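You operate a simulated robot arm through the tools that you are given. There is no shell and no other tool.

The job below is to be done with a simulated robot arm. You get a single attempt, and the scene is never put back.

TASK
Salt the small and the ball cheese on the corner bench with the salt shaker.
Fine: not so much that a rind forms; put the shaker back, then the small cheese on the narrow board; the rest stay where they lie. Set down upright: salt shaker.

The check looks at the end state, three seconds after you hand in, the way a careful person would. Anything else that was tipped, shoved, dropped, spilled or broken makes it a failure.

THE ROBOT
A 6-joint arm with a two-finger parallel gripper, fixed in place. Base frame: the origin is on the floor under the middle of its stand, x ahead of it, y to its left, z up; the work surface is at about z = 0.86. Readings come in m, degrees, newtons and seconds.
With the tool pointing down near the work surface it reaches from about 0.24 to 0.64 m from the base axis. Its first joint turns from -66.0 to 66.0 degrees. Payload 2.7 kg.
The tool frame sits at the grasp point between the pads (the TCP): z along the fingers, y along the line on which they close. The tips reach 0.023 m beyond it. The gripper opens to 0.094 m. The fingers are 0.038 m wide and 0.01 m thick; the gripper's body (0.054 by 0.096 m) begins 0.039 m behind the TCP.
Orientation is that of the tool frame in the base frame, as [roll, pitch, yaw] about the fixed x, y, z axes, in that order (R = Rz(yaw) Ry(pitch) Rx(roll)). With the fingers straight down and closing along the base's y, the tool's x points along the base's -x, its y along +y and its z along -z.

THE INTERFACE
- The arm moves only by the tool send_rows. Its argument "increments" is a list of rows, each a list of 7 numbers: the shift along the base's x, y, z in m, then the turn, a rotation vector about the base's x, y, z in degrees, then the opening in per cent of the stroke, from 0 (shut) to 100 (fully open). In form: [[tx, ty, tz, rx, ry, rz, fingers], ...]. A call has 1 to 20 rows; each row is the pose to reach, as a shift and turn from the pose commanded when the call began. Each row takes 0.2 s and may step no farther than 0.05 m and 8.6 degrees from the row before; otherwise, or with a gripper value out of range, the whole call is refused. Where a pose cannot be reached the arm comes as near as it can. A force on the tool above 40 N (or 10 N above the force at the start of the call, whichever is more), or a blocked arm, ends the call early, and 0.2 s more pass. The fingers move at their own pace (about 0.045 m/s each) and stop on an object; they squeeze with about 39 N. The grip force told is the motor's: it shows also when the fingers shut on nothing. Time passes only in rows, and 0.2 s behind the last, so rows that repeat a pose let the fingers close. It gives the time, the measured TCP pose, the force on the tool (base axes), the opening and the grip force at its end, in the units of the frame above (readings bear some noise), with the torque about the TCP (base axes, N m) and any sound that the robot's microphone picked up.
- Cameras (640 x 400 px; columns grow to the right, rows downward): "scene" is fixed at [0.0948, -0.437, 1.4291]; the picture's right is [0.66, -0.75, 0.00], its down [-0.29, -0.25, -0.92] and it looks along [0.69, 0.61, -0.38] (base axes); focal length 329 px, centre (320, 200). "wrist" rides on the gripper at [0.086, 0.016, -0.075] in the tool frame; the picture's right is [-0.18, 0.98, 0.00], its down [-0.58, -0.11, -0.81] and it looks along [-0.79, -0.15, 0.59] (tool axes); focal length 243 px, centre (320, 200). There is no depth. A picture from a camera that has moved, and an enlarged one, comes with that camera's place and axes in the base frame and with its lens. The place of the scene camera against the robot may be out by one fixed shift of up to 0.012 m in any direction.
- camera(camera): a new picture of that camera. The clock stands still meanwhile.
- zoom(camera, box): a new picture of the part [left, top, right, bottom] of that camera's present view, enlarged. The clock stands still meanwhile.
- job_done(): hands the job in; it is judged then, once.

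Nothing tells you positions but the pictures and the camera data. Unless the task says otherwise, let go and move clear before handing in.

The tools are called as a command line: name --pt "numbers of a row" for each row, then --argument value for the rest, lists and objects as JSON in quotes. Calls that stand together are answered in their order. send_rows: Moves the arm, as the interface text tells. Its arguments: {"type":"object","properties":{"increments":{"type":"array"}},"required":["increments"]} The other tools are called the same way: camera (camera) takes a picture; zoom (camera, box) takes an enlarged picture of a part of a camera's view; job_done () hands the job in.

At the start:

```text
t: 0.0
eef_pos: [0.4232, -0.0433, 1.2438]
ee_rot: [-180.0, 0.1, 179.9]
ft_force: [0.5, -0.5, -0.6]
wrist_torque: [-0.01, -0.05, 0.01]
width: 0.0942
grasp_force: 0.0
```

scene: 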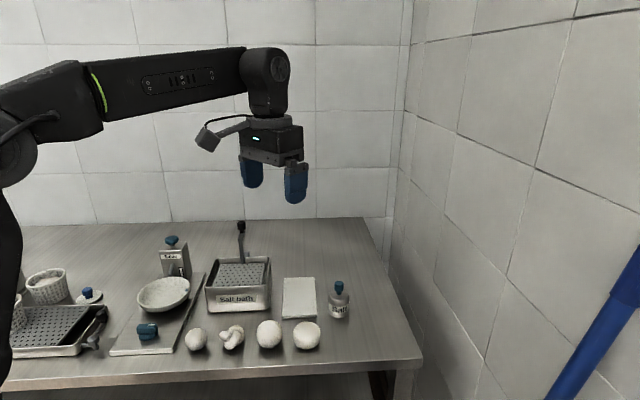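
wrist: 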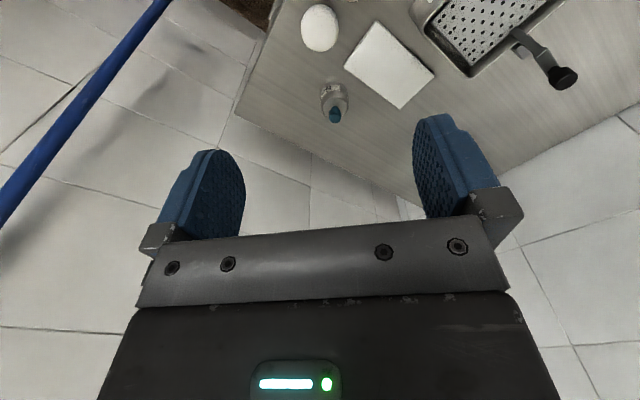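

I see a bench with a salt bath, boards, four cheeses in a row and a small bottle-like object on the right that may be the salt shaker. I'll zoom in for details before moving.

zoom --camera "scene" --box '[180, 260, 380, 385]'

zoom --camera "scene" --box '[0, 220, 210, 360]'

zoom --camera "wrist" --box '[240, 0, 640, 250]'

```text
3.20 times, centred on (280, 322) of scene
camera zoom: at [0.0948, -0.437, 1.4291], right [0.66, -0.75, 0.0], down [-0.29, -0.25, -0.92], along [0.69, 0.61, -0.38], focal length 1053 px, centre (448, -192)
```

zoom: 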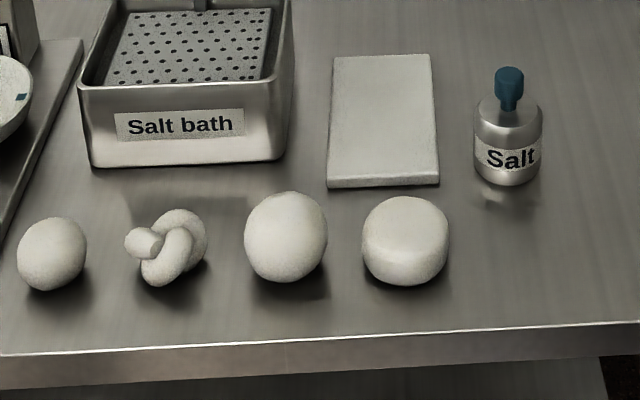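

```text
2.86 times, centred on (105, 290) of scene
camera zoom: at [0.0948, -0.437, 1.4291], right [0.66, -0.75, 0.0], down [-0.29, -0.25, -0.92], along [0.69, 0.61, -0.38], focal length 940 px, centre (934, -57)
```

zoom: 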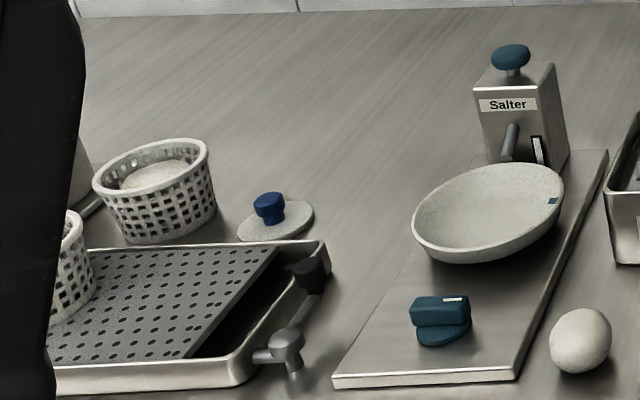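

```text
1.60 times, centred on (440, 125) of wrist
camera zoom: at [0.336, -0.0279, 1.3179], right [0.19, 0.98, 0.0], down [0.58, -0.11, 0.81], along [0.79, -0.15, -0.59], focal length 388 px, centre (128, 320)
```

zoom: 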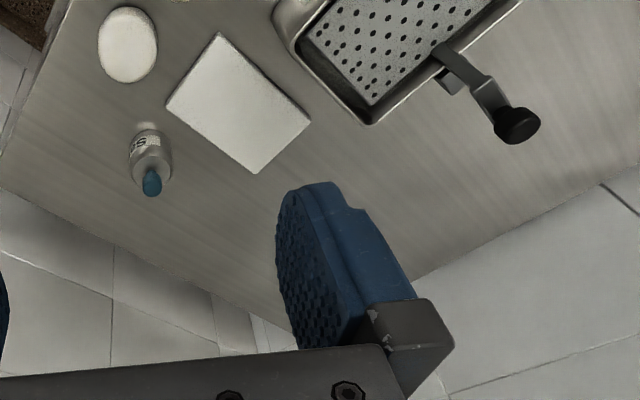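

The four cheeses run along the front edge. The small ovoid is at about (0.32, 0.12), then the knot, the ball at about (0.43, 0.01) and the cushion-shaped one at about (0.49, -0.05). The "Salt" bottle stands at about (0.61, -0.04) and the narrow white board is at about (0.58, 0.07). I'll back the arm up so the wrist camera can see these closer.

send_rows --pt "-0.04 0 0 0 0 0 100" --pt "-0.08 0.01 0 0 0 0 100" --pt "-0.12 0.02 0 0 0 0 100" --pt "-0.14 0.03 -0.02 0 0 0 100"

camera --camera "wrist"

camera --camera "scene"

```text
t: 1.0
eef_pos: [0.2814, -0.0161, 1.2228]
ee_rot: [-179.9, 0.1, 179.9]
ft_force: [0.0, -0.1, 0.4]
wrist_torque: [0.0, 0.01, 0.01]
width: 0.0941
grasp_force: 0.1
```

```text
taken
camera wrist: at [0.1951, -0.0001, 1.2972], right [0.19, 0.98, 0.0], down [0.58, -0.11, 0.81], along [0.79, -0.15, -0.59], focal length 243 px, centre (320, 200)
```

wrist: 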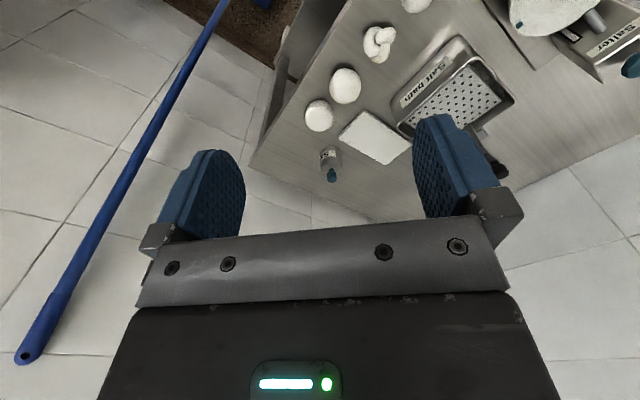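

```text
taken
```

scene: 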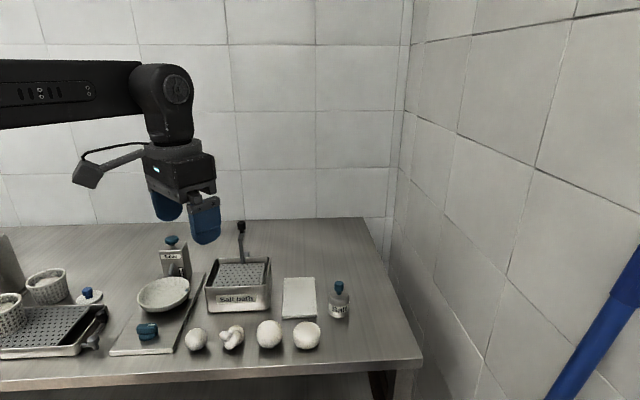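

The wrist view shows all four cheeses, the board and the salt bottle. Next I'll turn the wrist to the left to see the rest of the bench, and zoom the scene camera there too.

send_rows --pt "0 0 0 0 0 8 100" --pt "0 0 0 0 0 16 100" --pt "0 0 0 0 0 24 100" --pt "0 0 0 0 0 32 100" --pt "0 0 0 0 0 40 100" --pt "0 0 0 0 0 48 100"

camera --camera "wrist"

zoom --camera "scene" --box '[0, 220, 210, 360]'

zoom --camera "scene" --box '[300, 265, 380, 325]'

```text
t: 2.4
eef_pos: [0.2827, -0.014, 1.2227]
ee_rot: [-179.9, 0.1, -131.9]
ft_force: [1.3, 0.4, -0.3]
wrist_torque: [0.01, -0.02, 0.0]
width: 0.094
grasp_force: 0.0
```

```text
taken
camera wrist: at [0.2127, -0.0682, 1.298], right [-0.61, 0.79, 0.0], down [0.47, 0.36, 0.81], along [0.64, 0.49, -0.59], focal length 243 px, centre (320, 200)
```

wrist: 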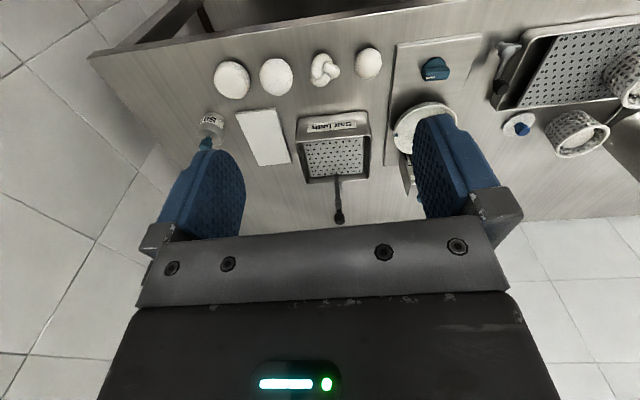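

```text
2.86 times, centred on (105, 290) of scene
camera zoom: at [0.0948, -0.437, 1.4291], right [0.66, -0.75, 0.0], down [-0.29, -0.25, -0.92], along [0.69, 0.61, -0.38], focal length 940 px, centre (934, -57)
```

zoom: 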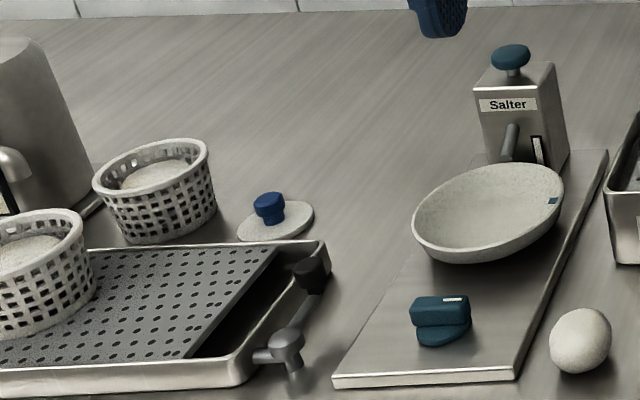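

```text
6.67 times, centred on (340, 295) of scene
camera zoom: at [0.0948, -0.437, 1.4291], right [0.66, -0.75, 0.0], down [-0.29, -0.25, -0.92], along [0.69, 0.61, -0.38], focal length 2193 px, centre (187, -433)
```

zoom: 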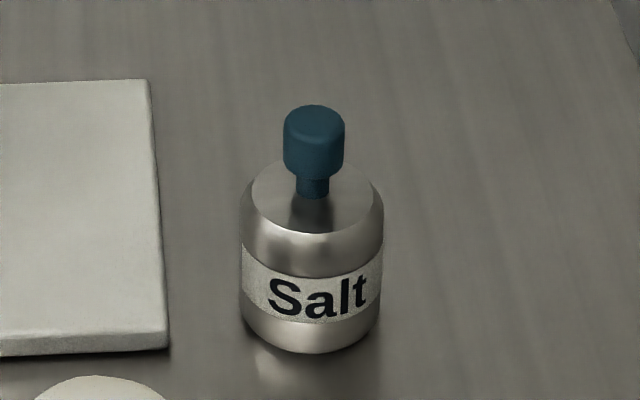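

The wrist view now shows the left side: a drain tray with moulds, a press lid, the Salter scale with its bowl, and the salt bath. I'll zoom on the cheeses and the bottle from this angle to identify the ball and the small one.

zoom --camera "wrist" --box '[180, 20, 400, 170]'

zoom --camera "wrist" --box '[380, 10, 640, 190]'

zoom --camera "scene" --box '[180, 305, 330, 365]'

```text
2.67 times, centred on (290, 95) of wrist
camera zoom: at [0.2127, -0.0682, 1.298], right [-0.61, 0.79, 0.0], down [0.47, 0.36, 0.81], along [0.64, 0.49, -0.59], focal length 647 px, centre (400, 480)
```

zoom: 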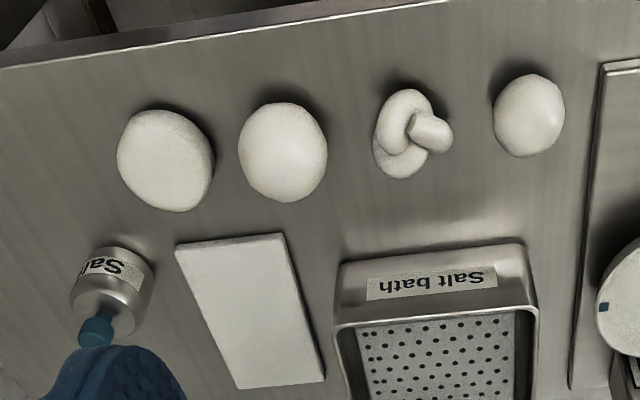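

```text
2.22 times, centred on (510, 100) of wrist
camera zoom: at [0.2127, -0.0682, 1.298], right [-0.61, 0.79, 0.0], down [0.47, 0.36, 0.81], along [0.64, 0.49, -0.59], focal length 539 px, centre (-102, 422)
```

zoom: 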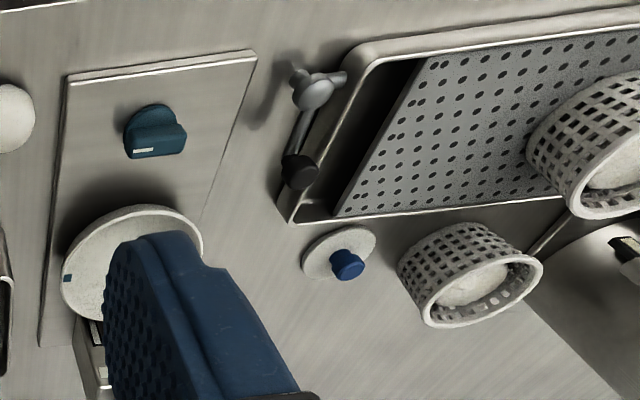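

```text
4.27 times, centred on (255, 335) of scene
camera zoom: at [0.0948, -0.437, 1.4291], right [0.66, -0.75, 0.0], down [-0.29, -0.25, -0.92], along [0.69, 0.61, -0.38], focal length 1403 px, centre (597, -376)
```

zoom: 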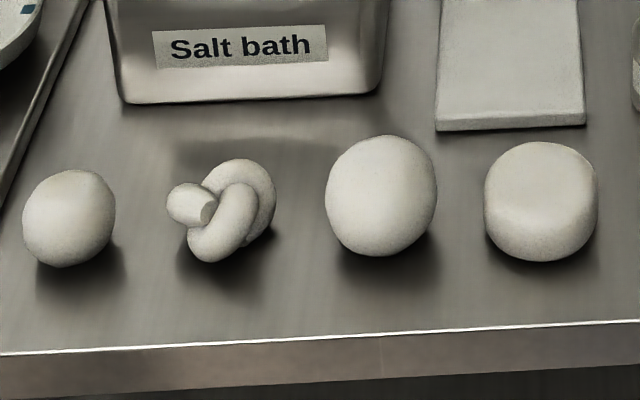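

The order from the left is small, knot, ball, wheel. The wrist camera puts the ball at (0.424, 0.001), the small at (0.315, 0.112), the salt bottle at (0.601, -0.050) and the board centre at (0.572, 0.057). The scene camera seems shifted by about 1 cm. Next I'll turn the tool back and look at the bottle up close, to see how it dispenses.

send_rows --pt "0.02 0 0 0 0 -8 100" --pt "0.05 -0.01 0 0 0 -16 100" --pt "0.09 -0.02 -0.02 0 0 -24 100" --pt "0.13 -0.03 -0.04 0 0 -32 100" --pt "0.16 -0.04 -0.06 0 0 -40 100" --pt "0.19 -0.045 -0.09 0 0 -48 100" --pt "0.21 -0.045 -0.12 0 0 -50 100" --pt "0.22 -0.045 -0.15 0 0 -50 100"

camera --camera "wrist"

camera --camera "scene"

```text
t: 4.2
eef_pos: [0.5027, -0.0603, 1.0737]
ee_rot: [-179.9, 0.1, 178.0]
ft_force: [0.3, -0.7, 0.0]
wrist_torque: [-0.06, 0.0, 0.02]
width: 0.0939
grasp_force: 0.1
```

```text
taken
camera wrist: at [0.4166, -0.0416, 1.1484], right [0.22, 0.98, 0.0], down [0.58, -0.13, 0.81], along [0.79, -0.18, -0.59], focal length 243 px, centre (320, 200)
```

wrist: 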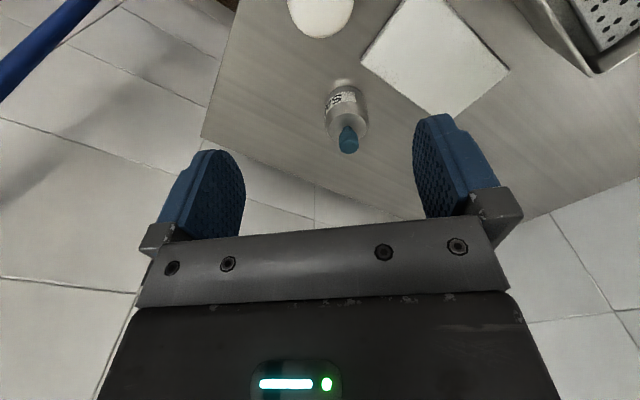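

```text
taken
```

scene: 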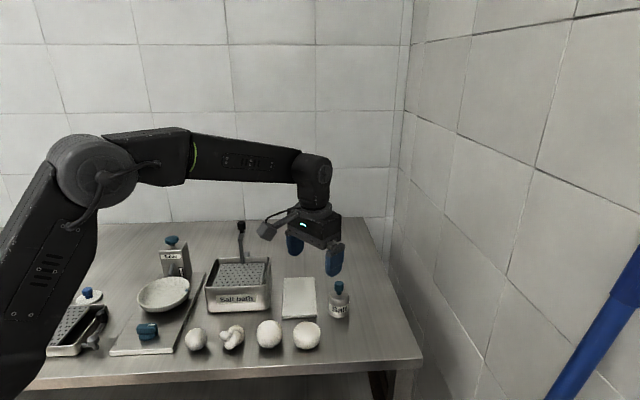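

zoom --camera "wrist" --box '[290, 65, 410, 165]'

```text
4.00 times, centred on (350, 115) of wrist
camera zoom: at [0.4166, -0.0416, 1.1484], right [0.22, 0.98, 0.0], down [0.58, -0.13, 0.81], along [0.79, -0.18, -0.59], focal length 970 px, centre (200, 540)
```

zoom: 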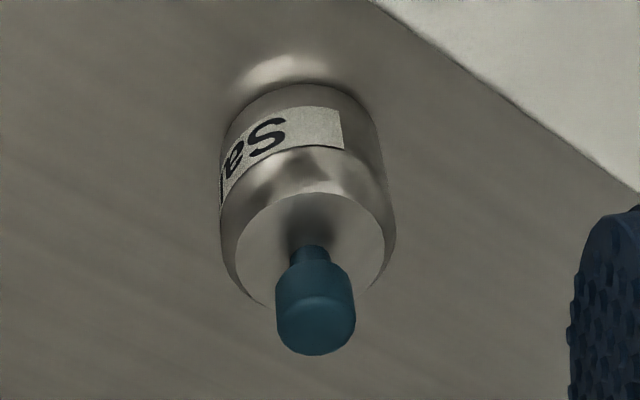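

The top of the bottle has no holes, only a knob to hold it by, so it must dust from its underside. Its axis is at about (0.601, -0.050), with the knob between z 0.92 and 0.945. I'll move over it with the fingers open and check the alignment.

send_rows --pt "0.03 0.003 0 0 0 1 100" --pt "0.06 0.006 0 0 0 2 100" --pt "0.09 0.009 -0.01 0 0 2 100" --pt "0.098 0.0095 -0.03 0 0 2 100" --pt "0.098 0.0095 -0.05 0 0 2 100" --pt "0.098 0.0095 -0.07 0 0 2 100" --pt "0.098 0.0095 -0.07 0 0 2 100"

camera --camera "wrist"

zoom --camera "scene" --box '[260, 220, 420, 330]'

```text
t: 5.8
eef_pos: [0.6008, -0.0495, 1.003]
ee_rot: [-179.8, 0.1, 179.9]
ft_force: [-0.4, 0.0, 0.2]
wrist_torque: [0.01, -0.03, -0.01]
width: 0.0941
grasp_force: 0.0
```

```text
taken
camera wrist: at [0.5143, -0.0331, 1.0777], right [0.19, 0.98, 0.0], down [0.58, -0.11, 0.81], along [0.79, -0.15, -0.59], focal length 243 px, centre (320, 200)
```

wrist: 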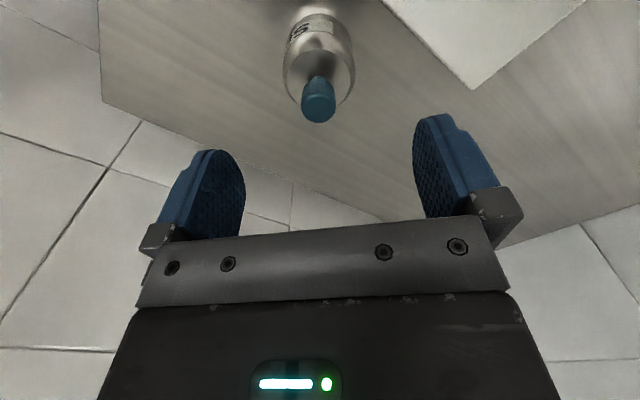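

```text
3.64 times, centred on (340, 275) of scene
camera zoom: at [0.0948, -0.437, 1.4291], right [0.66, -0.75, 0.0], down [-0.29, -0.25, -0.92], along [0.69, 0.61, -0.38], focal length 1196 px, centre (247, -73)
```

zoom: 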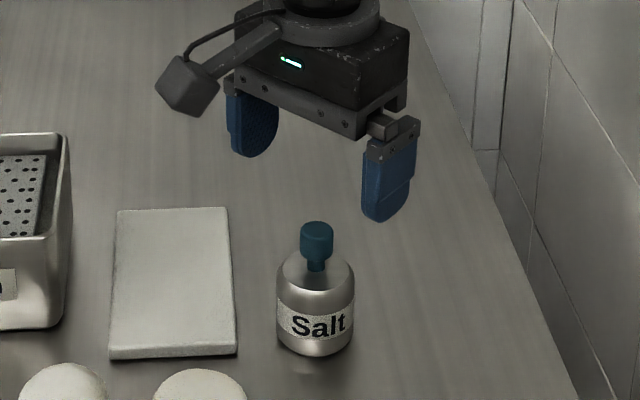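

The gripper is centred over the knob to within about 1 mm. I'll lower to TCP z of about 0.936 and close on the knob.

send_rows --pt "0 0 -0.02 0 0 0 100" --pt "0 0 -0.04 0 0 0 100" --pt "0 0 -0.055 0 0 0 100" --pt "0 0 -0.066 0 0 0 100" --pt "0 0 -0.066 0 0 0 100" --pt "0 0 -0.066 0 0 0 50"

camera --camera "wrist"

zoom --camera "scene" --box '[280, 240, 400, 325]'

```text
t: 7.2
eef_pos: [0.6016, -0.0479, 0.937]
ee_rot: [-179.9, 0.0, 179.9]
ft_force: [-0.6, 0.7, 0.5]
wrist_torque: [-0.02, 0.03, -0.01]
width: 0.0593
grasp_force: 0.1
```

```text
taken
camera wrist: at [0.5152, -0.0327, 1.0124], right [0.19, 0.98, 0.0], down [0.58, -0.11, 0.81], along [0.79, -0.15, -0.59], focal length 243 px, centre (320, 200)
```

wrist: 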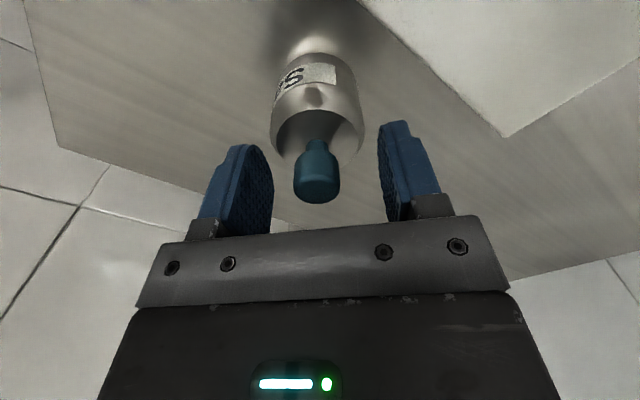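

```text
4.71 times, centred on (340, 282) of scene
camera zoom: at [0.0948, -0.437, 1.4291], right [0.66, -0.75, 0.0], down [-0.29, -0.25, -0.92], along [0.69, 0.61, -0.38], focal length 1548 px, centre (226, -188)
```

zoom: 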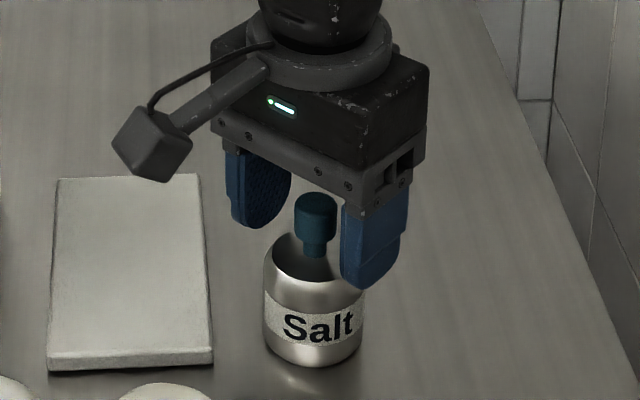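

The knob sits between the pads. I'll close now with the pose held.

send_rows --pt "0 0 0 0 0 0 30" --pt "0 0 0 0 0 0 20" --pt "0 0 0 0 0 0 10" --pt "0 0 0 0 0 0 0" --pt "0 0 0 0 0 0 0" --pt "0 0 0 0 0 0 0"

camera --camera "wrist"

```text
t: 8.6
eef_pos: [0.6012, -0.0484, 0.9371]
ee_rot: [-179.9, 0.1, 179.8]
ft_force: [-0.3, 0.1, 0.7]
wrist_torque: [-0.01, 0.01, 0.0]
width: 0.021
grasp_force: 38.8
```

```text
taken
camera wrist: at [0.5152, -0.0328, 1.0126], right [0.19, 0.98, 0.0], down [0.58, -0.11, 0.81], along [0.79, -0.15, -0.59], focal length 243 px, centre (320, 200)
```

wrist: 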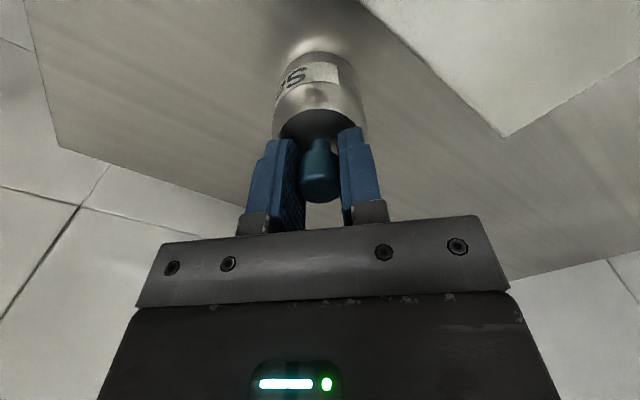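

The knob is held at 21 mm wide with 39 N. I'll lift gently straight up and look.

send_rows --pt "0 0 0.003 0 0 0 0" --pt "0 0 0.009 0 0 0 0" --pt "0 0 0.017 0 0 0 0" --pt "0 0 0.026 0 0 0 0" --pt "0 0 0.035 0 0 0 0" --pt "0 0 0.044 0 0 0 0" --pt "0 0 0.053 0 0 0 0" --pt "0 0 0.061 0 0 0 0" --pt "0 0 0.067 0 0 0 0" --pt "0 0 0.07 0 0 0 0" --pt "0 0 0.07 0 0 0 0"

camera --camera "wrist"

zoom --camera "scene" --box '[260, 230, 420, 340]'

```text
t: 11.0
eef_pos: [0.6022, -0.049, 1.007]
ee_rot: [-180.0, 0.0, 179.9]
ft_force: [0.2, 0.5, -1.6]
wrist_torque: [0.0, 0.03, -0.02]
width: 0.021
grasp_force: 38.9
```

```text
taken
camera wrist: at [0.5143, -0.0333, 1.0821], right [0.19, 0.98, 0.0], down [0.58, -0.11, 0.81], along [0.79, -0.15, -0.59], focal length 243 px, centre (320, 200)
```

wrist: 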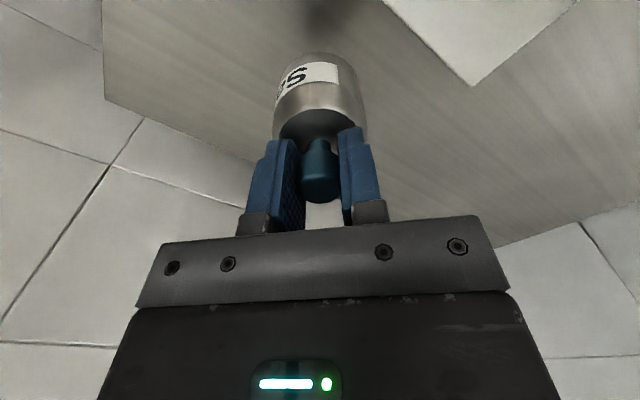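

```text
3.64 times, centred on (340, 285) of scene
camera zoom: at [0.0949, -0.437, 1.4291], right [0.66, -0.75, 0.0], down [-0.29, -0.25, -0.92], along [0.69, 0.61, -0.38], focal length 1196 px, centre (247, -109)
```

zoom: 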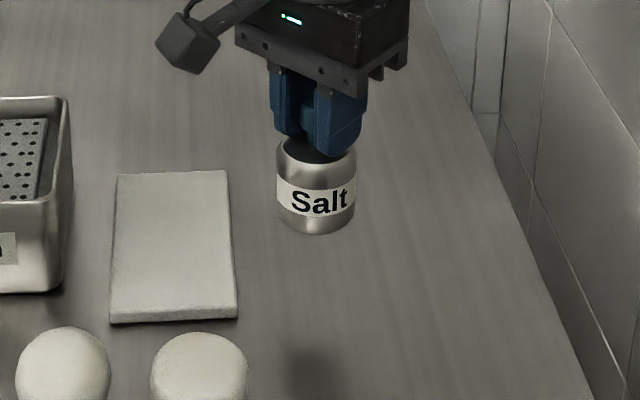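

The shaker is off the bench, upright, with no salt dropped. I'll carry it slowly through the gap between the board and the wheel to a point above the ball cheese.

send_rows --pt "-0.0018 0.0005 0.003 0 0 0 0" --pt "-0.0071 0.002 0.008 0 0 0 0" --pt "-0.016 0.0045 0.014 0 0 0 0" --pt "-0.028 0.008 0.02 0 0 0 0" --pt "-0.044 0.0124 0.025 0 0 0 0" --pt "-0.062 0.0173 0.028 0 0 0 0" --pt "-0.08 0.0223 0.03 0 0 0 0" --pt "-0.0975 0.0272 0.03 0 0 0 0" --pt "-0.115 0.0322 0.03 0 0 0 0" --pt "-0.133 0.037 0.03 0 0 0 0" --pt "-0.149 0.0416 0.03 0 0 0 0" --pt "-0.161 0.045 0.03 0 0 0 0" --pt "-0.17 0.0475 0.03 0 0 0 0" --pt "-0.175 0.049 0.03 0 0 0 0" --pt "-0.177 0.0495 0.03 0 0 0 0" --pt "-0.177 0.0495 0.03 0 0 0 0"

camera --camera "wrist"

zoom --camera "scene" --box '[180, 240, 360, 365]'

```text
t: 14.4
eef_pos: [0.4244, -0.0002, 1.0369]
ee_rot: [-179.9, 0.1, 179.9]
ft_force: [-0.1, 0.0, -1.1]
wrist_torque: [0.0, 0.02, 0.02]
width: 0.021
grasp_force: 38.4
```

```text
taken
camera wrist: at [0.3372, 0.0157, 1.112], right [0.19, 0.98, 0.0], down [0.58, -0.11, 0.81], along [0.79, -0.15, -0.59], focal length 243 px, centre (320, 200)
```

wrist: 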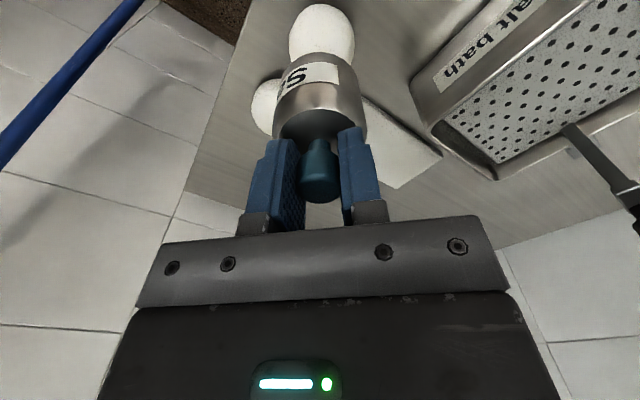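

```text
3.20 times, centred on (270, 302) of scene
camera zoom: at [0.0948, -0.437, 1.4291], right [0.66, -0.75, 0.0], down [-0.29, -0.25, -0.92], along [0.69, 0.61, -0.38], focal length 1053 px, centre (480, -128)
```

zoom: 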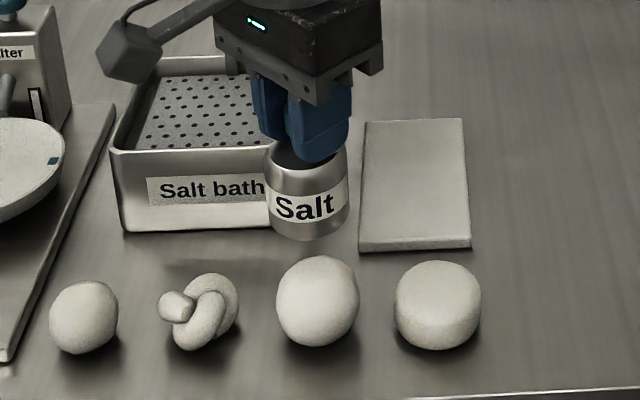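

The shaker is centred over the ball to within about 2 mm, with a gap of roughly 4 cm. I'll lower it a little and make two small up-and-down shakes, then look for salt.

send_rows --pt "-0.001 0 -0.005 0 0 0 0" --pt "-0.002 0 -0.01 0 0 0 0" --pt "-0.002 0 -0.01 0 0 0 0" --pt "-0.002 0 0.008 0 0 0 0" --pt "-0.002 0 -0.01 0 0 0 0" --pt "-0.002 0 0.008 0 0 0 0" --pt "-0.002 0 -0.01 0 0 0 0" --pt "-0.002 0 -0.01 0 0 0 0"

zoom --camera "scene" --box '[180, 270, 340, 365]'

zoom --camera "wrist" --box '[220, 0, 420, 125]'

```text
t: 16.2
eef_pos: [0.4211, -0.0008, 1.0269]
ee_rot: [-179.9, 0.1, 179.9]
ft_force: [0.1, -0.1, -1.3]
wrist_torque: [0.02, 0.01, 0.0]
width: 0.0207
grasp_force: 39.3
```

```text
4.00 times, centred on (260, 318) of scene
camera zoom: at [0.0948, -0.437, 1.4291], right [0.66, -0.75, 0.0], down [-0.29, -0.25, -0.92], along [0.69, 0.61, -0.38], focal length 1316 px, centre (560, -270)
```

zoom: 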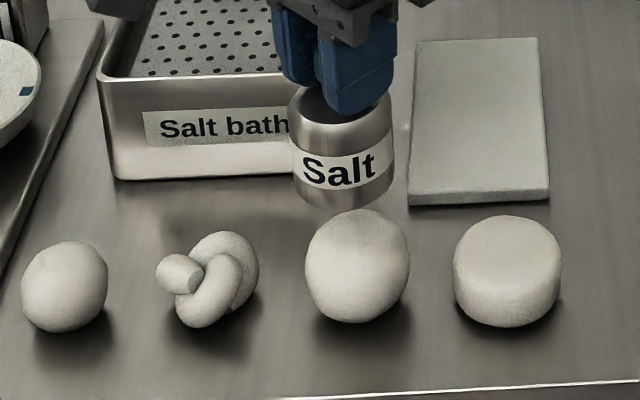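

```text
3.20 times, centred on (320, 62) of wrist
camera zoom: at [0.3345, 0.0151, 1.1011], right [0.19, 0.98, 0.0], down [0.58, -0.11, 0.81], along [0.79, -0.15, -0.59], focal length 776 px, centre (320, 640)
```

zoom: 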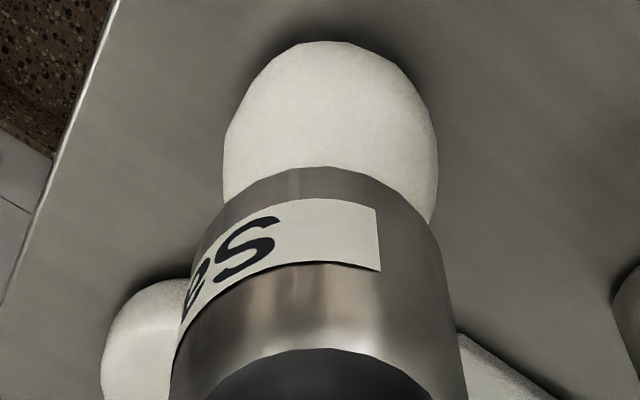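

There is no visible salt on the ball and no sound after that gentle shake. I'll shake a bit more vigorously and check again.

send_rows --pt "0 0 0.03 0 0 0 0" --pt "0 0 0 0 0 0 0" --pt "0 0 0.03 0 0 0 0" --pt "0 0 0 0 0 0 0" --pt "0 0 0 0 0 0 0"

zoom --camera "scene" --box '[180, 270, 340, 365]'

zoom --camera "wrist" --box '[220, 0, 420, 125]'

```text
t: 17.4
eef_pos: [0.4207, 0.0, 1.0279]
ee_rot: [-179.9, 0.1, 179.9]
ft_force: [-0.1, -1.2, -1.2]
wrist_torque: [0.01, -0.02, 0.01]
width: 0.0212
grasp_force: 38.8
```

```text
4.00 times, centred on (260, 318) of scene
camera zoom: at [0.0948, -0.437, 1.4291], right [0.66, -0.75, 0.0], down [-0.29, -0.25, -0.92], along [0.69, 0.61, -0.38], focal length 1316 px, centre (560, -270)
```

zoom: 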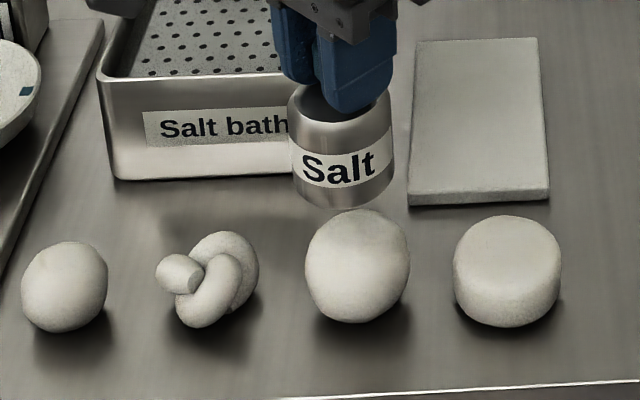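

```text
3.20 times, centred on (320, 62) of wrist
camera zoom: at [0.3342, 0.0152, 1.1024], right [0.19, 0.98, 0.0], down [0.58, -0.11, 0.81], along [0.79, -0.15, -0.59], focal length 776 px, centre (320, 640)
```

zoom: 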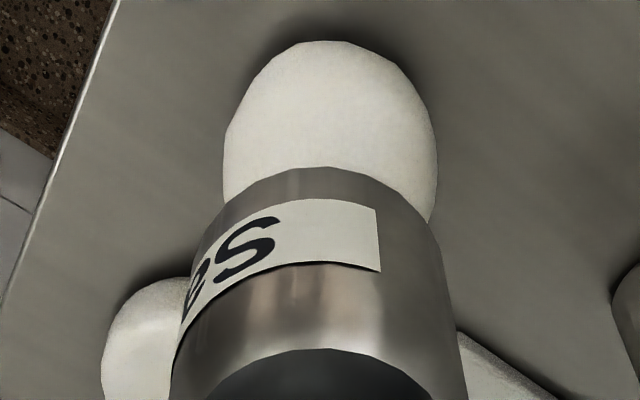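

Still nothing obvious, so I'll zoom in tightly on the ball and compare it with the unsalted wheel before shaking harder.

zoom --camera "scene" --box '[245, 305, 335, 360]'

zoom --camera "wrist" --box '[270, 0, 370, 65]'

```text
7.11 times, centred on (290, 332) of scene
camera zoom: at [0.0948, -0.437, 1.4291], right [0.66, -0.75, 0.0], down [-0.29, -0.25, -0.92], along [0.69, 0.61, -0.38], focal length 2339 px, centre (533, -742)
```

zoom: 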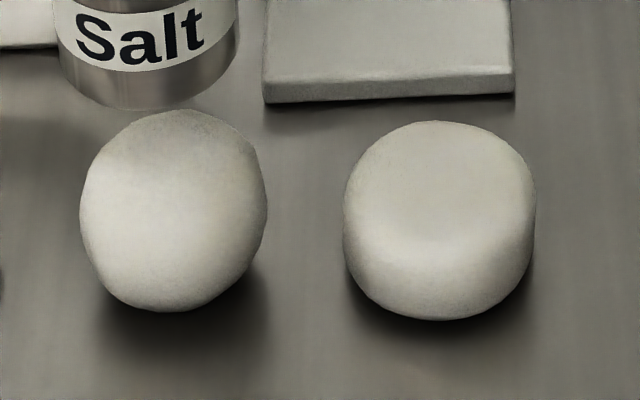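

```text
6.15 times, centred on (320, 32) of wrist
camera zoom: at [0.3342, 0.0152, 1.1024], right [0.19, 0.98, 0.0], down [0.58, -0.11, 0.81], along [0.79, -0.15, -0.59], focal length 1493 px, centre (320, 1231)
```

zoom: 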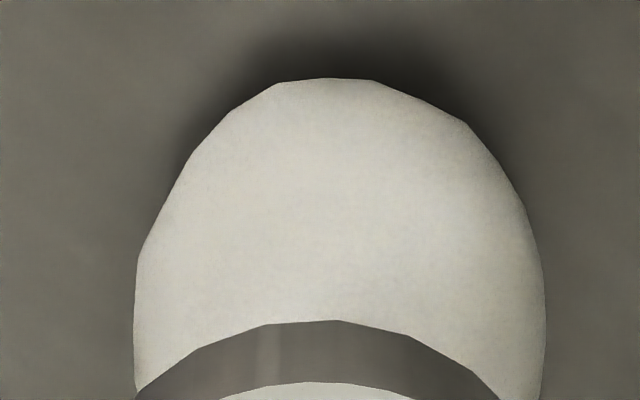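

No salt yet on the ball. I'll try a harder vertical shake with 4.5 cm strokes, only two of them, then check.

send_rows --pt "0 0 0.045 0 0 0 0" --pt "0 0 0 0 0 0 0" --pt "0 0 0.045 0 0 0 0" --pt "0 0 0 0 0 0 0"

zoom --camera "scene" --box '[220, 270, 340, 360]'

zoom --camera "wrist" --box '[220, 0, 420, 125]'

```text
t: 18.4
eef_pos: [0.4232, -0.0003, 1.0291]
ee_rot: [-179.9, 0.1, 180.0]
ft_force: [0.7, -0.1, -1.5]
wrist_torque: [-0.01, 0.02, 0.0]
width: 0.021
grasp_force: 38.8
```

```text
4.44 times, centred on (280, 315) of scene
camera zoom: at [0.0948, -0.437, 1.4291], right [0.66, -0.75, 0.0], down [-0.29, -0.25, -0.92], along [0.69, 0.61, -0.38], focal length 1462 px, centre (498, -311)
```

zoom: 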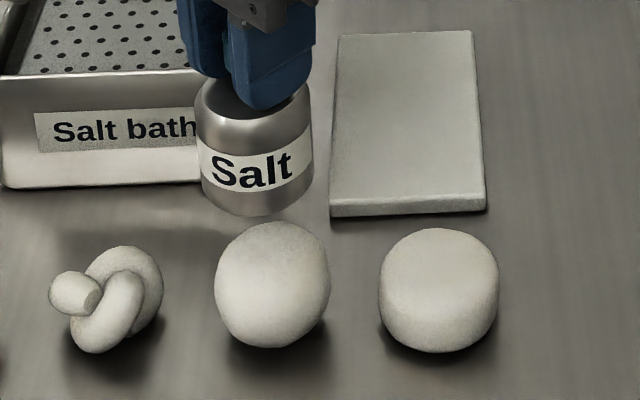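

```text
3.20 times, centred on (320, 62) of wrist
camera zoom: at [0.3351, 0.0162, 1.104], right [0.19, 0.98, 0.0], down [0.58, -0.11, 0.81], along [0.79, -0.15, -0.59], focal length 776 px, centre (320, 640)
```

zoom: 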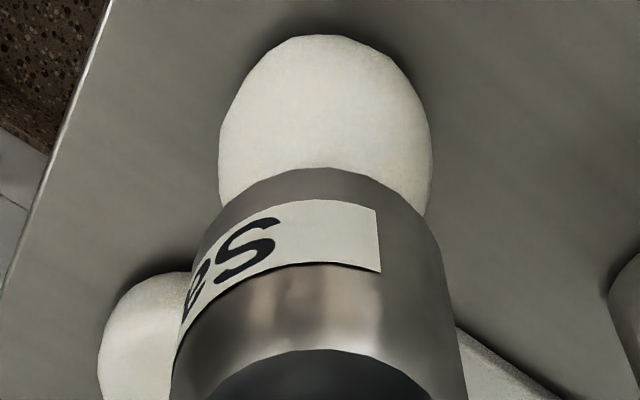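

Upright shaking shows no effect and no sound. I'll raise the shaker gently so I can look at the ball's top, then tilt it moderately to inspect the underside.

send_rows --pt "0 0 0.004 0 0 0 0" --pt "0 0 0.012 0 0 0 0" --pt "0 0 0.024 0 0 0 0" --pt "0 0 0.04 0 0 0 0" --pt "0 0 0.058 0 0 0 0" --pt "0 0 0.078 0 0 0 0" --pt "0 0 0.098 0 0 0 0" --pt "0 0 0.118 0 0 0 0" --pt "0 0 0.138 0 0 0 0" --pt "0 0 0.158 0 0 0 0" --pt "0 0 0.178 0 0 0 0" --pt "0 0 0.198 0 0 0 0" --pt "0 0 0.218 0 0 0 0" --pt "0 0 0.238 0 0 0 0" --pt "0 0 0.255 0 0 0 0" --pt "0 0 0.267 0 0 0 0" --pt "0 0 0.275 0 0 0 0" --pt "0 0 0.278 0 0 0 0"

camera --camera "wrist"

camera --camera "scene"

```text
t: 22.2
eef_pos: [0.4218, 0.0009, 1.3042]
ee_rot: [-179.8, 0.0, 180.0]
ft_force: [-0.3, 0.4, -1.8]
wrist_torque: [0.03, -0.01, -0.01]
width: 0.0208
grasp_force: 39.2
```

```text
taken
camera wrist: at [0.3349, 0.016, 1.3799], right [0.19, 0.98, 0.0], down [0.58, -0.11, 0.81], along [0.79, -0.15, -0.59], focal length 243 px, centre (320, 200)
```

wrist: 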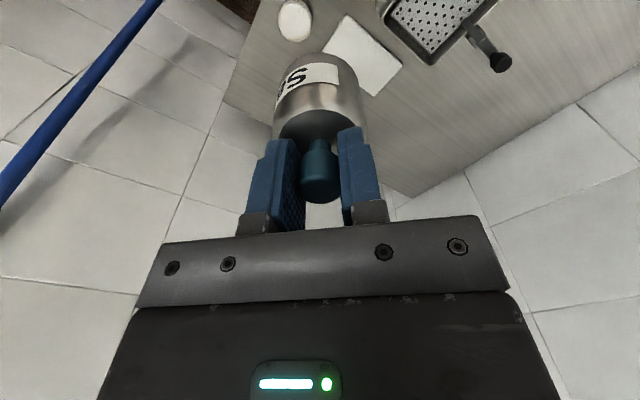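

```text
taken
```

scene: 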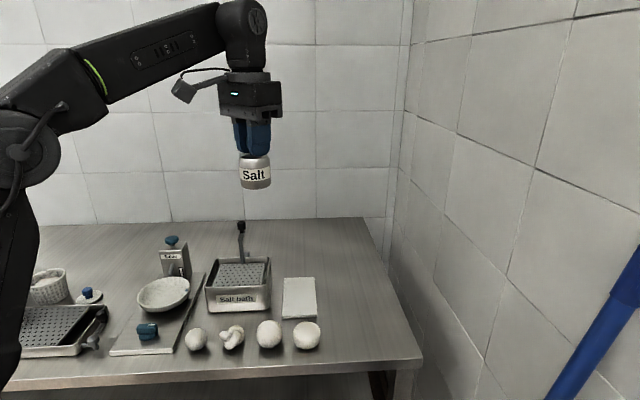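

Nothing has spilled. Now I'll slowly tilt the shaker about 45° sideways, in the air, so its underside turns toward the scene camera.

send_rows --pt "0 0 0 -2 0 0 0" --pt "0 0 0 -6 0 0 0" --pt "0 0 0 -11 0 0 0" --pt "0 0 0 -16 0 0 0" --pt "0 0 0 -21 0 0 0" --pt "0 0 0 -26 0 0 0" --pt "0 0 0 -31 0 0 0" --pt "0 0 0 -36 0 0 0" --pt "0 0 0 -41 0 0 0" --pt "0 0 0 -45 0 0 0" --pt "0 0 0 -47 0 0 0"

camera --camera "scene"

zoom --camera "scene" --box '[220, 130, 300, 200]'

```text
t: 24.6
eef_pos: [0.4222, 0.0004, 1.3053]
ee_rot: [-132.9, 0.1, 179.9]
ft_force: [0.7, 0.7, -1.3]
wrist_torque: [0.05, 0.01, 0.0]
width: 0.0211
grasp_force: 39.7
```

```text
taken
```

scene: 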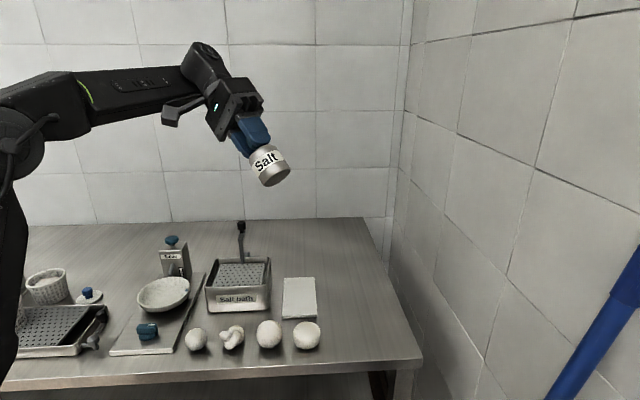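

```text
5.71 times, centred on (260, 165) of scene
camera zoom: at [0.0948, -0.437, 1.4291], right [0.66, -0.75, 0.0], down [-0.29, -0.25, -0.92], along [0.69, 0.61, -0.38], focal length 1880 px, centre (663, 400)
```

zoom: 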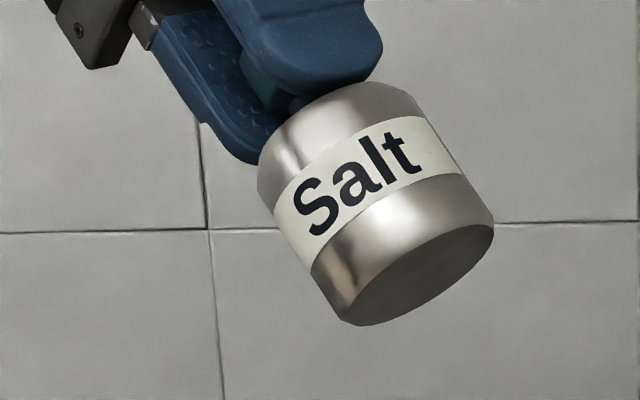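

The underside is now visible. I'll zoom in harder to look for holes.

zoom --camera "scene" --box '[258, 164, 284, 182]'

zoom --camera "scene" --box '[240, 135, 280, 160]'

camera --camera "wrist"

```text
16.00 times, centred on (271, 173) of scene
camera zoom: at [0.0948, -0.437, 1.4291], right [0.66, -0.75, 0.0], down [-0.29, -0.25, -0.92], along [0.69, 0.61, -0.38], focal length 5263 px, centre (1104, 632)
```

zoom: 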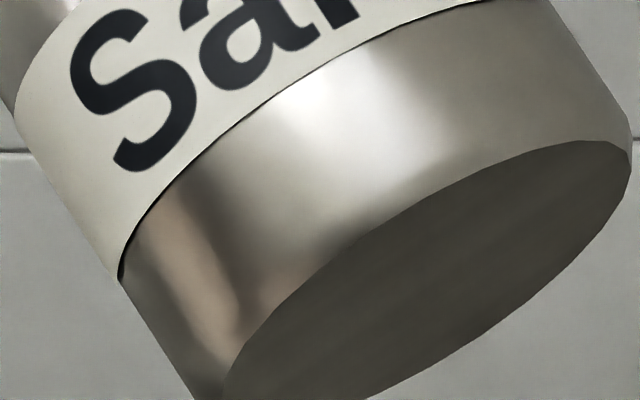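

```text
16.00 times, centred on (260, 148) of scene
camera zoom: at [0.0948, -0.437, 1.4291], right [0.66, -0.75, 0.0], down [-0.29, -0.25, -0.92], along [0.69, 0.61, -0.38], focal length 5263 px, centre (1280, 1040)
```

zoom: 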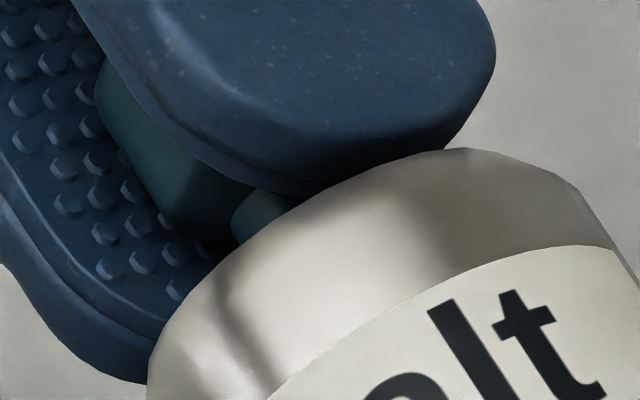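

```text
taken
camera wrist: at [0.3352, 0.0649, 1.3443], right [0.19, 0.67, -0.72], down [0.58, 0.52, 0.63], along [0.79, -0.53, -0.29], focal length 243 px, centre (320, 200)
```

wrist: 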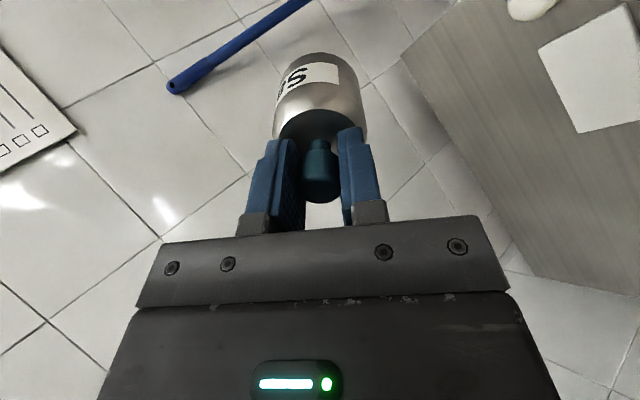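

Neither end shows drawn holes. The wrist view also caught what looks like a printed notice on the right-hand wall, so I'll zoom on that.

zoom --camera "wrist" --box '[0, 30, 130, 190]'

```text
2.50 times, centred on (65, 110) of wrist
camera zoom: at [0.3352, 0.0649, 1.3443], right [0.19, 0.67, -0.72], down [0.58, 0.52, 0.63], along [0.79, -0.53, -0.29], focal length 606 px, centre (958, 425)
```

zoom: 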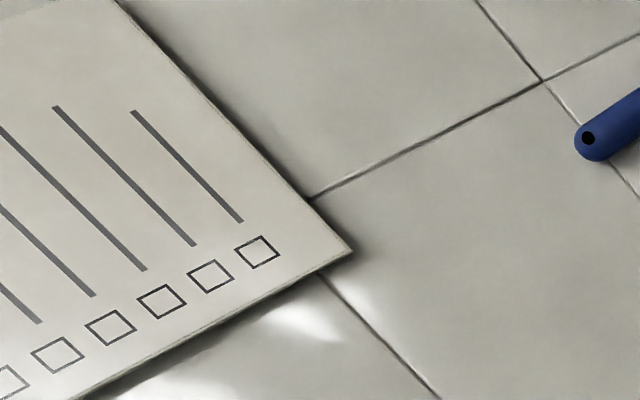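

It looks like a checklist with ruled lines. I'll yaw slightly toward it to see whether it has any readable instruction.

send_rows --pt "0 0 0 0 0 -3 0" --pt "0 0 0 0 0 -9 0" --pt "0 0 0 0 0 -16 0" --pt "0 0 0 0 0 -23 0" --pt "0 0 0 0 0 -30 0" --pt "0 0 0 0 0 -36 0" --pt "0 0 0 0 0 -40 0"

camera --camera "wrist"

camera --camera "scene"

```text
t: 26.2
eef_pos: [0.3864, -0.05, 1.215]
ee_rot: [-133.3, 0.6, 140.4]
ft_force: [0.1, -0.5, -1.8]
wrist_torque: [0.06, -0.03, 0.01]
width: 0.021
grasp_force: 39.2
out of reach, approached as far as the arm can: row 3, 4, 5, 6, 7
```

```text
taken
camera wrist: at [0.3612, 0.0548, 1.2544], right [0.58, 0.4, -0.71], down [0.77, 0.03, 0.64], along [0.27, -0.92, -0.29], focal length 243 px, centre (320, 200)
```

wrist: 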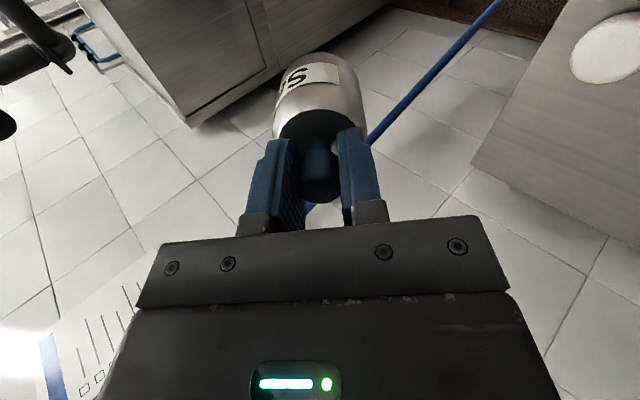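

```text
taken
```

scene: 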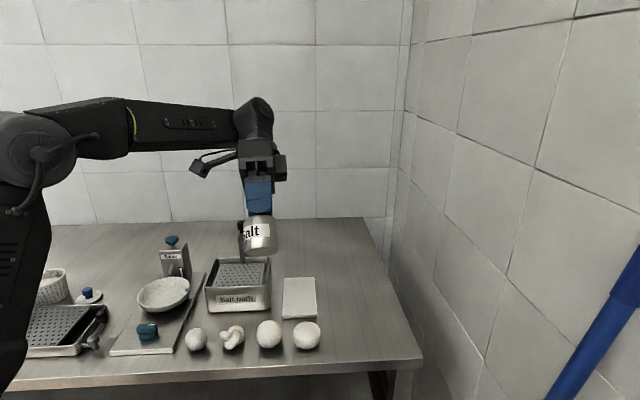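

The yaw made the arm sag toward its reach limit, and the notice is just ruled lines with no useful text. I'll turn back carefully to the previous orientation.

send_rows --pt "0 0 0 0 0 4 0" --pt "0 0 0 0 0 10 0" --pt "0 0 0 0 0 17 0" --pt "0 0 0 0 0 24 0" --pt "0 0 0 0 0 31 0" --pt "0 0 0 0 0 37 0" --pt "0 0 0 0 0 40 0" --pt "0 0 0 0 0 40 0"

camera --camera "scene"

```text
t: 28.0
eef_pos: [0.3901, -0.0495, 1.2154]
ee_rot: [-132.9, 0.1, -179.8]
ft_force: [-0.5, -0.2, -2.0]
wrist_torque: [0.06, 0.02, -0.01]
width: 0.0211
grasp_force: 39.0
```

```text
taken
```

scene: 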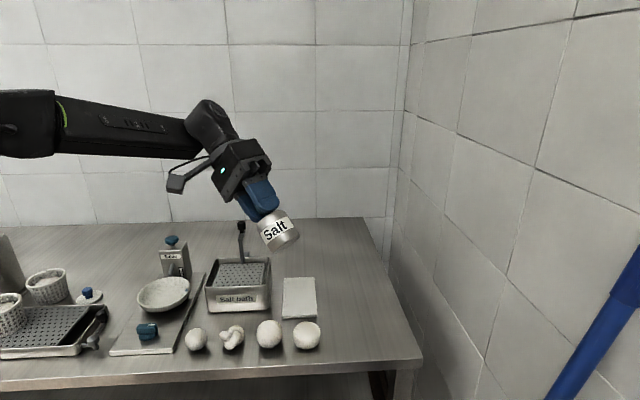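

The arm now holds the shaker tilted 47°, and the bench still looks clean. Next I'll test whether it dispenses when tipped: I'll bring the body over the ball at 60° tilt, with both ends over the ball.

send_rows --pt "0.001 0.003 -0.003 0 0 0 0" --pt "0.004 0.011 -0.012 -1 0 0 0" --pt "0.008 0.022 -0.026 -2 0 0 0" --pt "0.012 0.034 -0.043 -4 0 0 0" --pt "0.016 0.046 -0.062 -6 0 0 0" --pt "0.02 0.058 -0.082 -8 0 0 0" --pt "0.024 0.07 -0.102 -10 0 0 0" --pt "0.028 0.08 -0.122 -12 0 0 0" --pt "0.03 0.088 -0.142 -13 0 0 0" --pt "0.032 0.094 -0.16 -13 0 0 0" --pt "0.032 0.0965 -0.176 -13 0 0 0" --pt "0.032 0.0965 -0.189 -13 0 0 0" --pt "0.032 0.0965 -0.197 -13 0 0 0" --pt "0.032 0.0965 -0.2 -13 0 0 0" --pt "0.032 0.0965 -0.2 -13 0 0 0"

zoom --camera "scene" --box '[170, 200, 370, 365]'

camera --camera "wrist"

```text
t: 31.2
eef_pos: [0.4208, 0.0459, 1.0158]
ee_rot: [-119.9, 0.0, 179.9]
ft_force: [0.0, -0.2, 0.2]
wrist_torque: [0.06, -0.02, 0.02]
width: 0.0207
grasp_force: 39.3
```

```text
2.42 times, centred on (270, 282) of scene
camera zoom: at [0.0948, -0.437, 1.4291], right [0.66, -0.75, 0.0], down [-0.29, -0.25, -0.92], along [0.69, 0.61, -0.38], focal length 797 px, centre (441, 0)
```

zoom: 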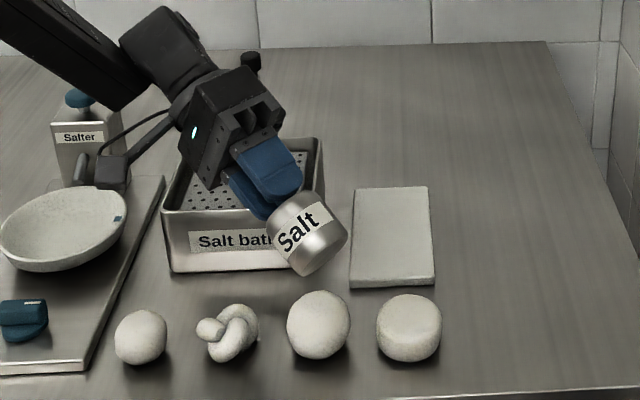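

```text
taken
camera wrist: at [0.3342, 0.1183, 1.0388], right [0.18, 0.49, -0.85], down [0.58, 0.64, 0.5], along [0.79, -0.59, -0.17], focal length 243 px, centre (320, 200)
```

wrist: 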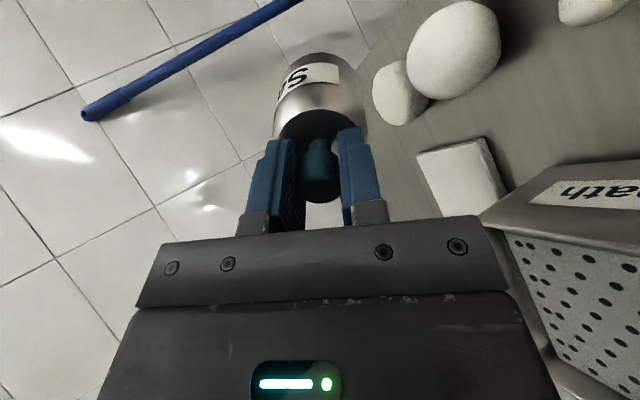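

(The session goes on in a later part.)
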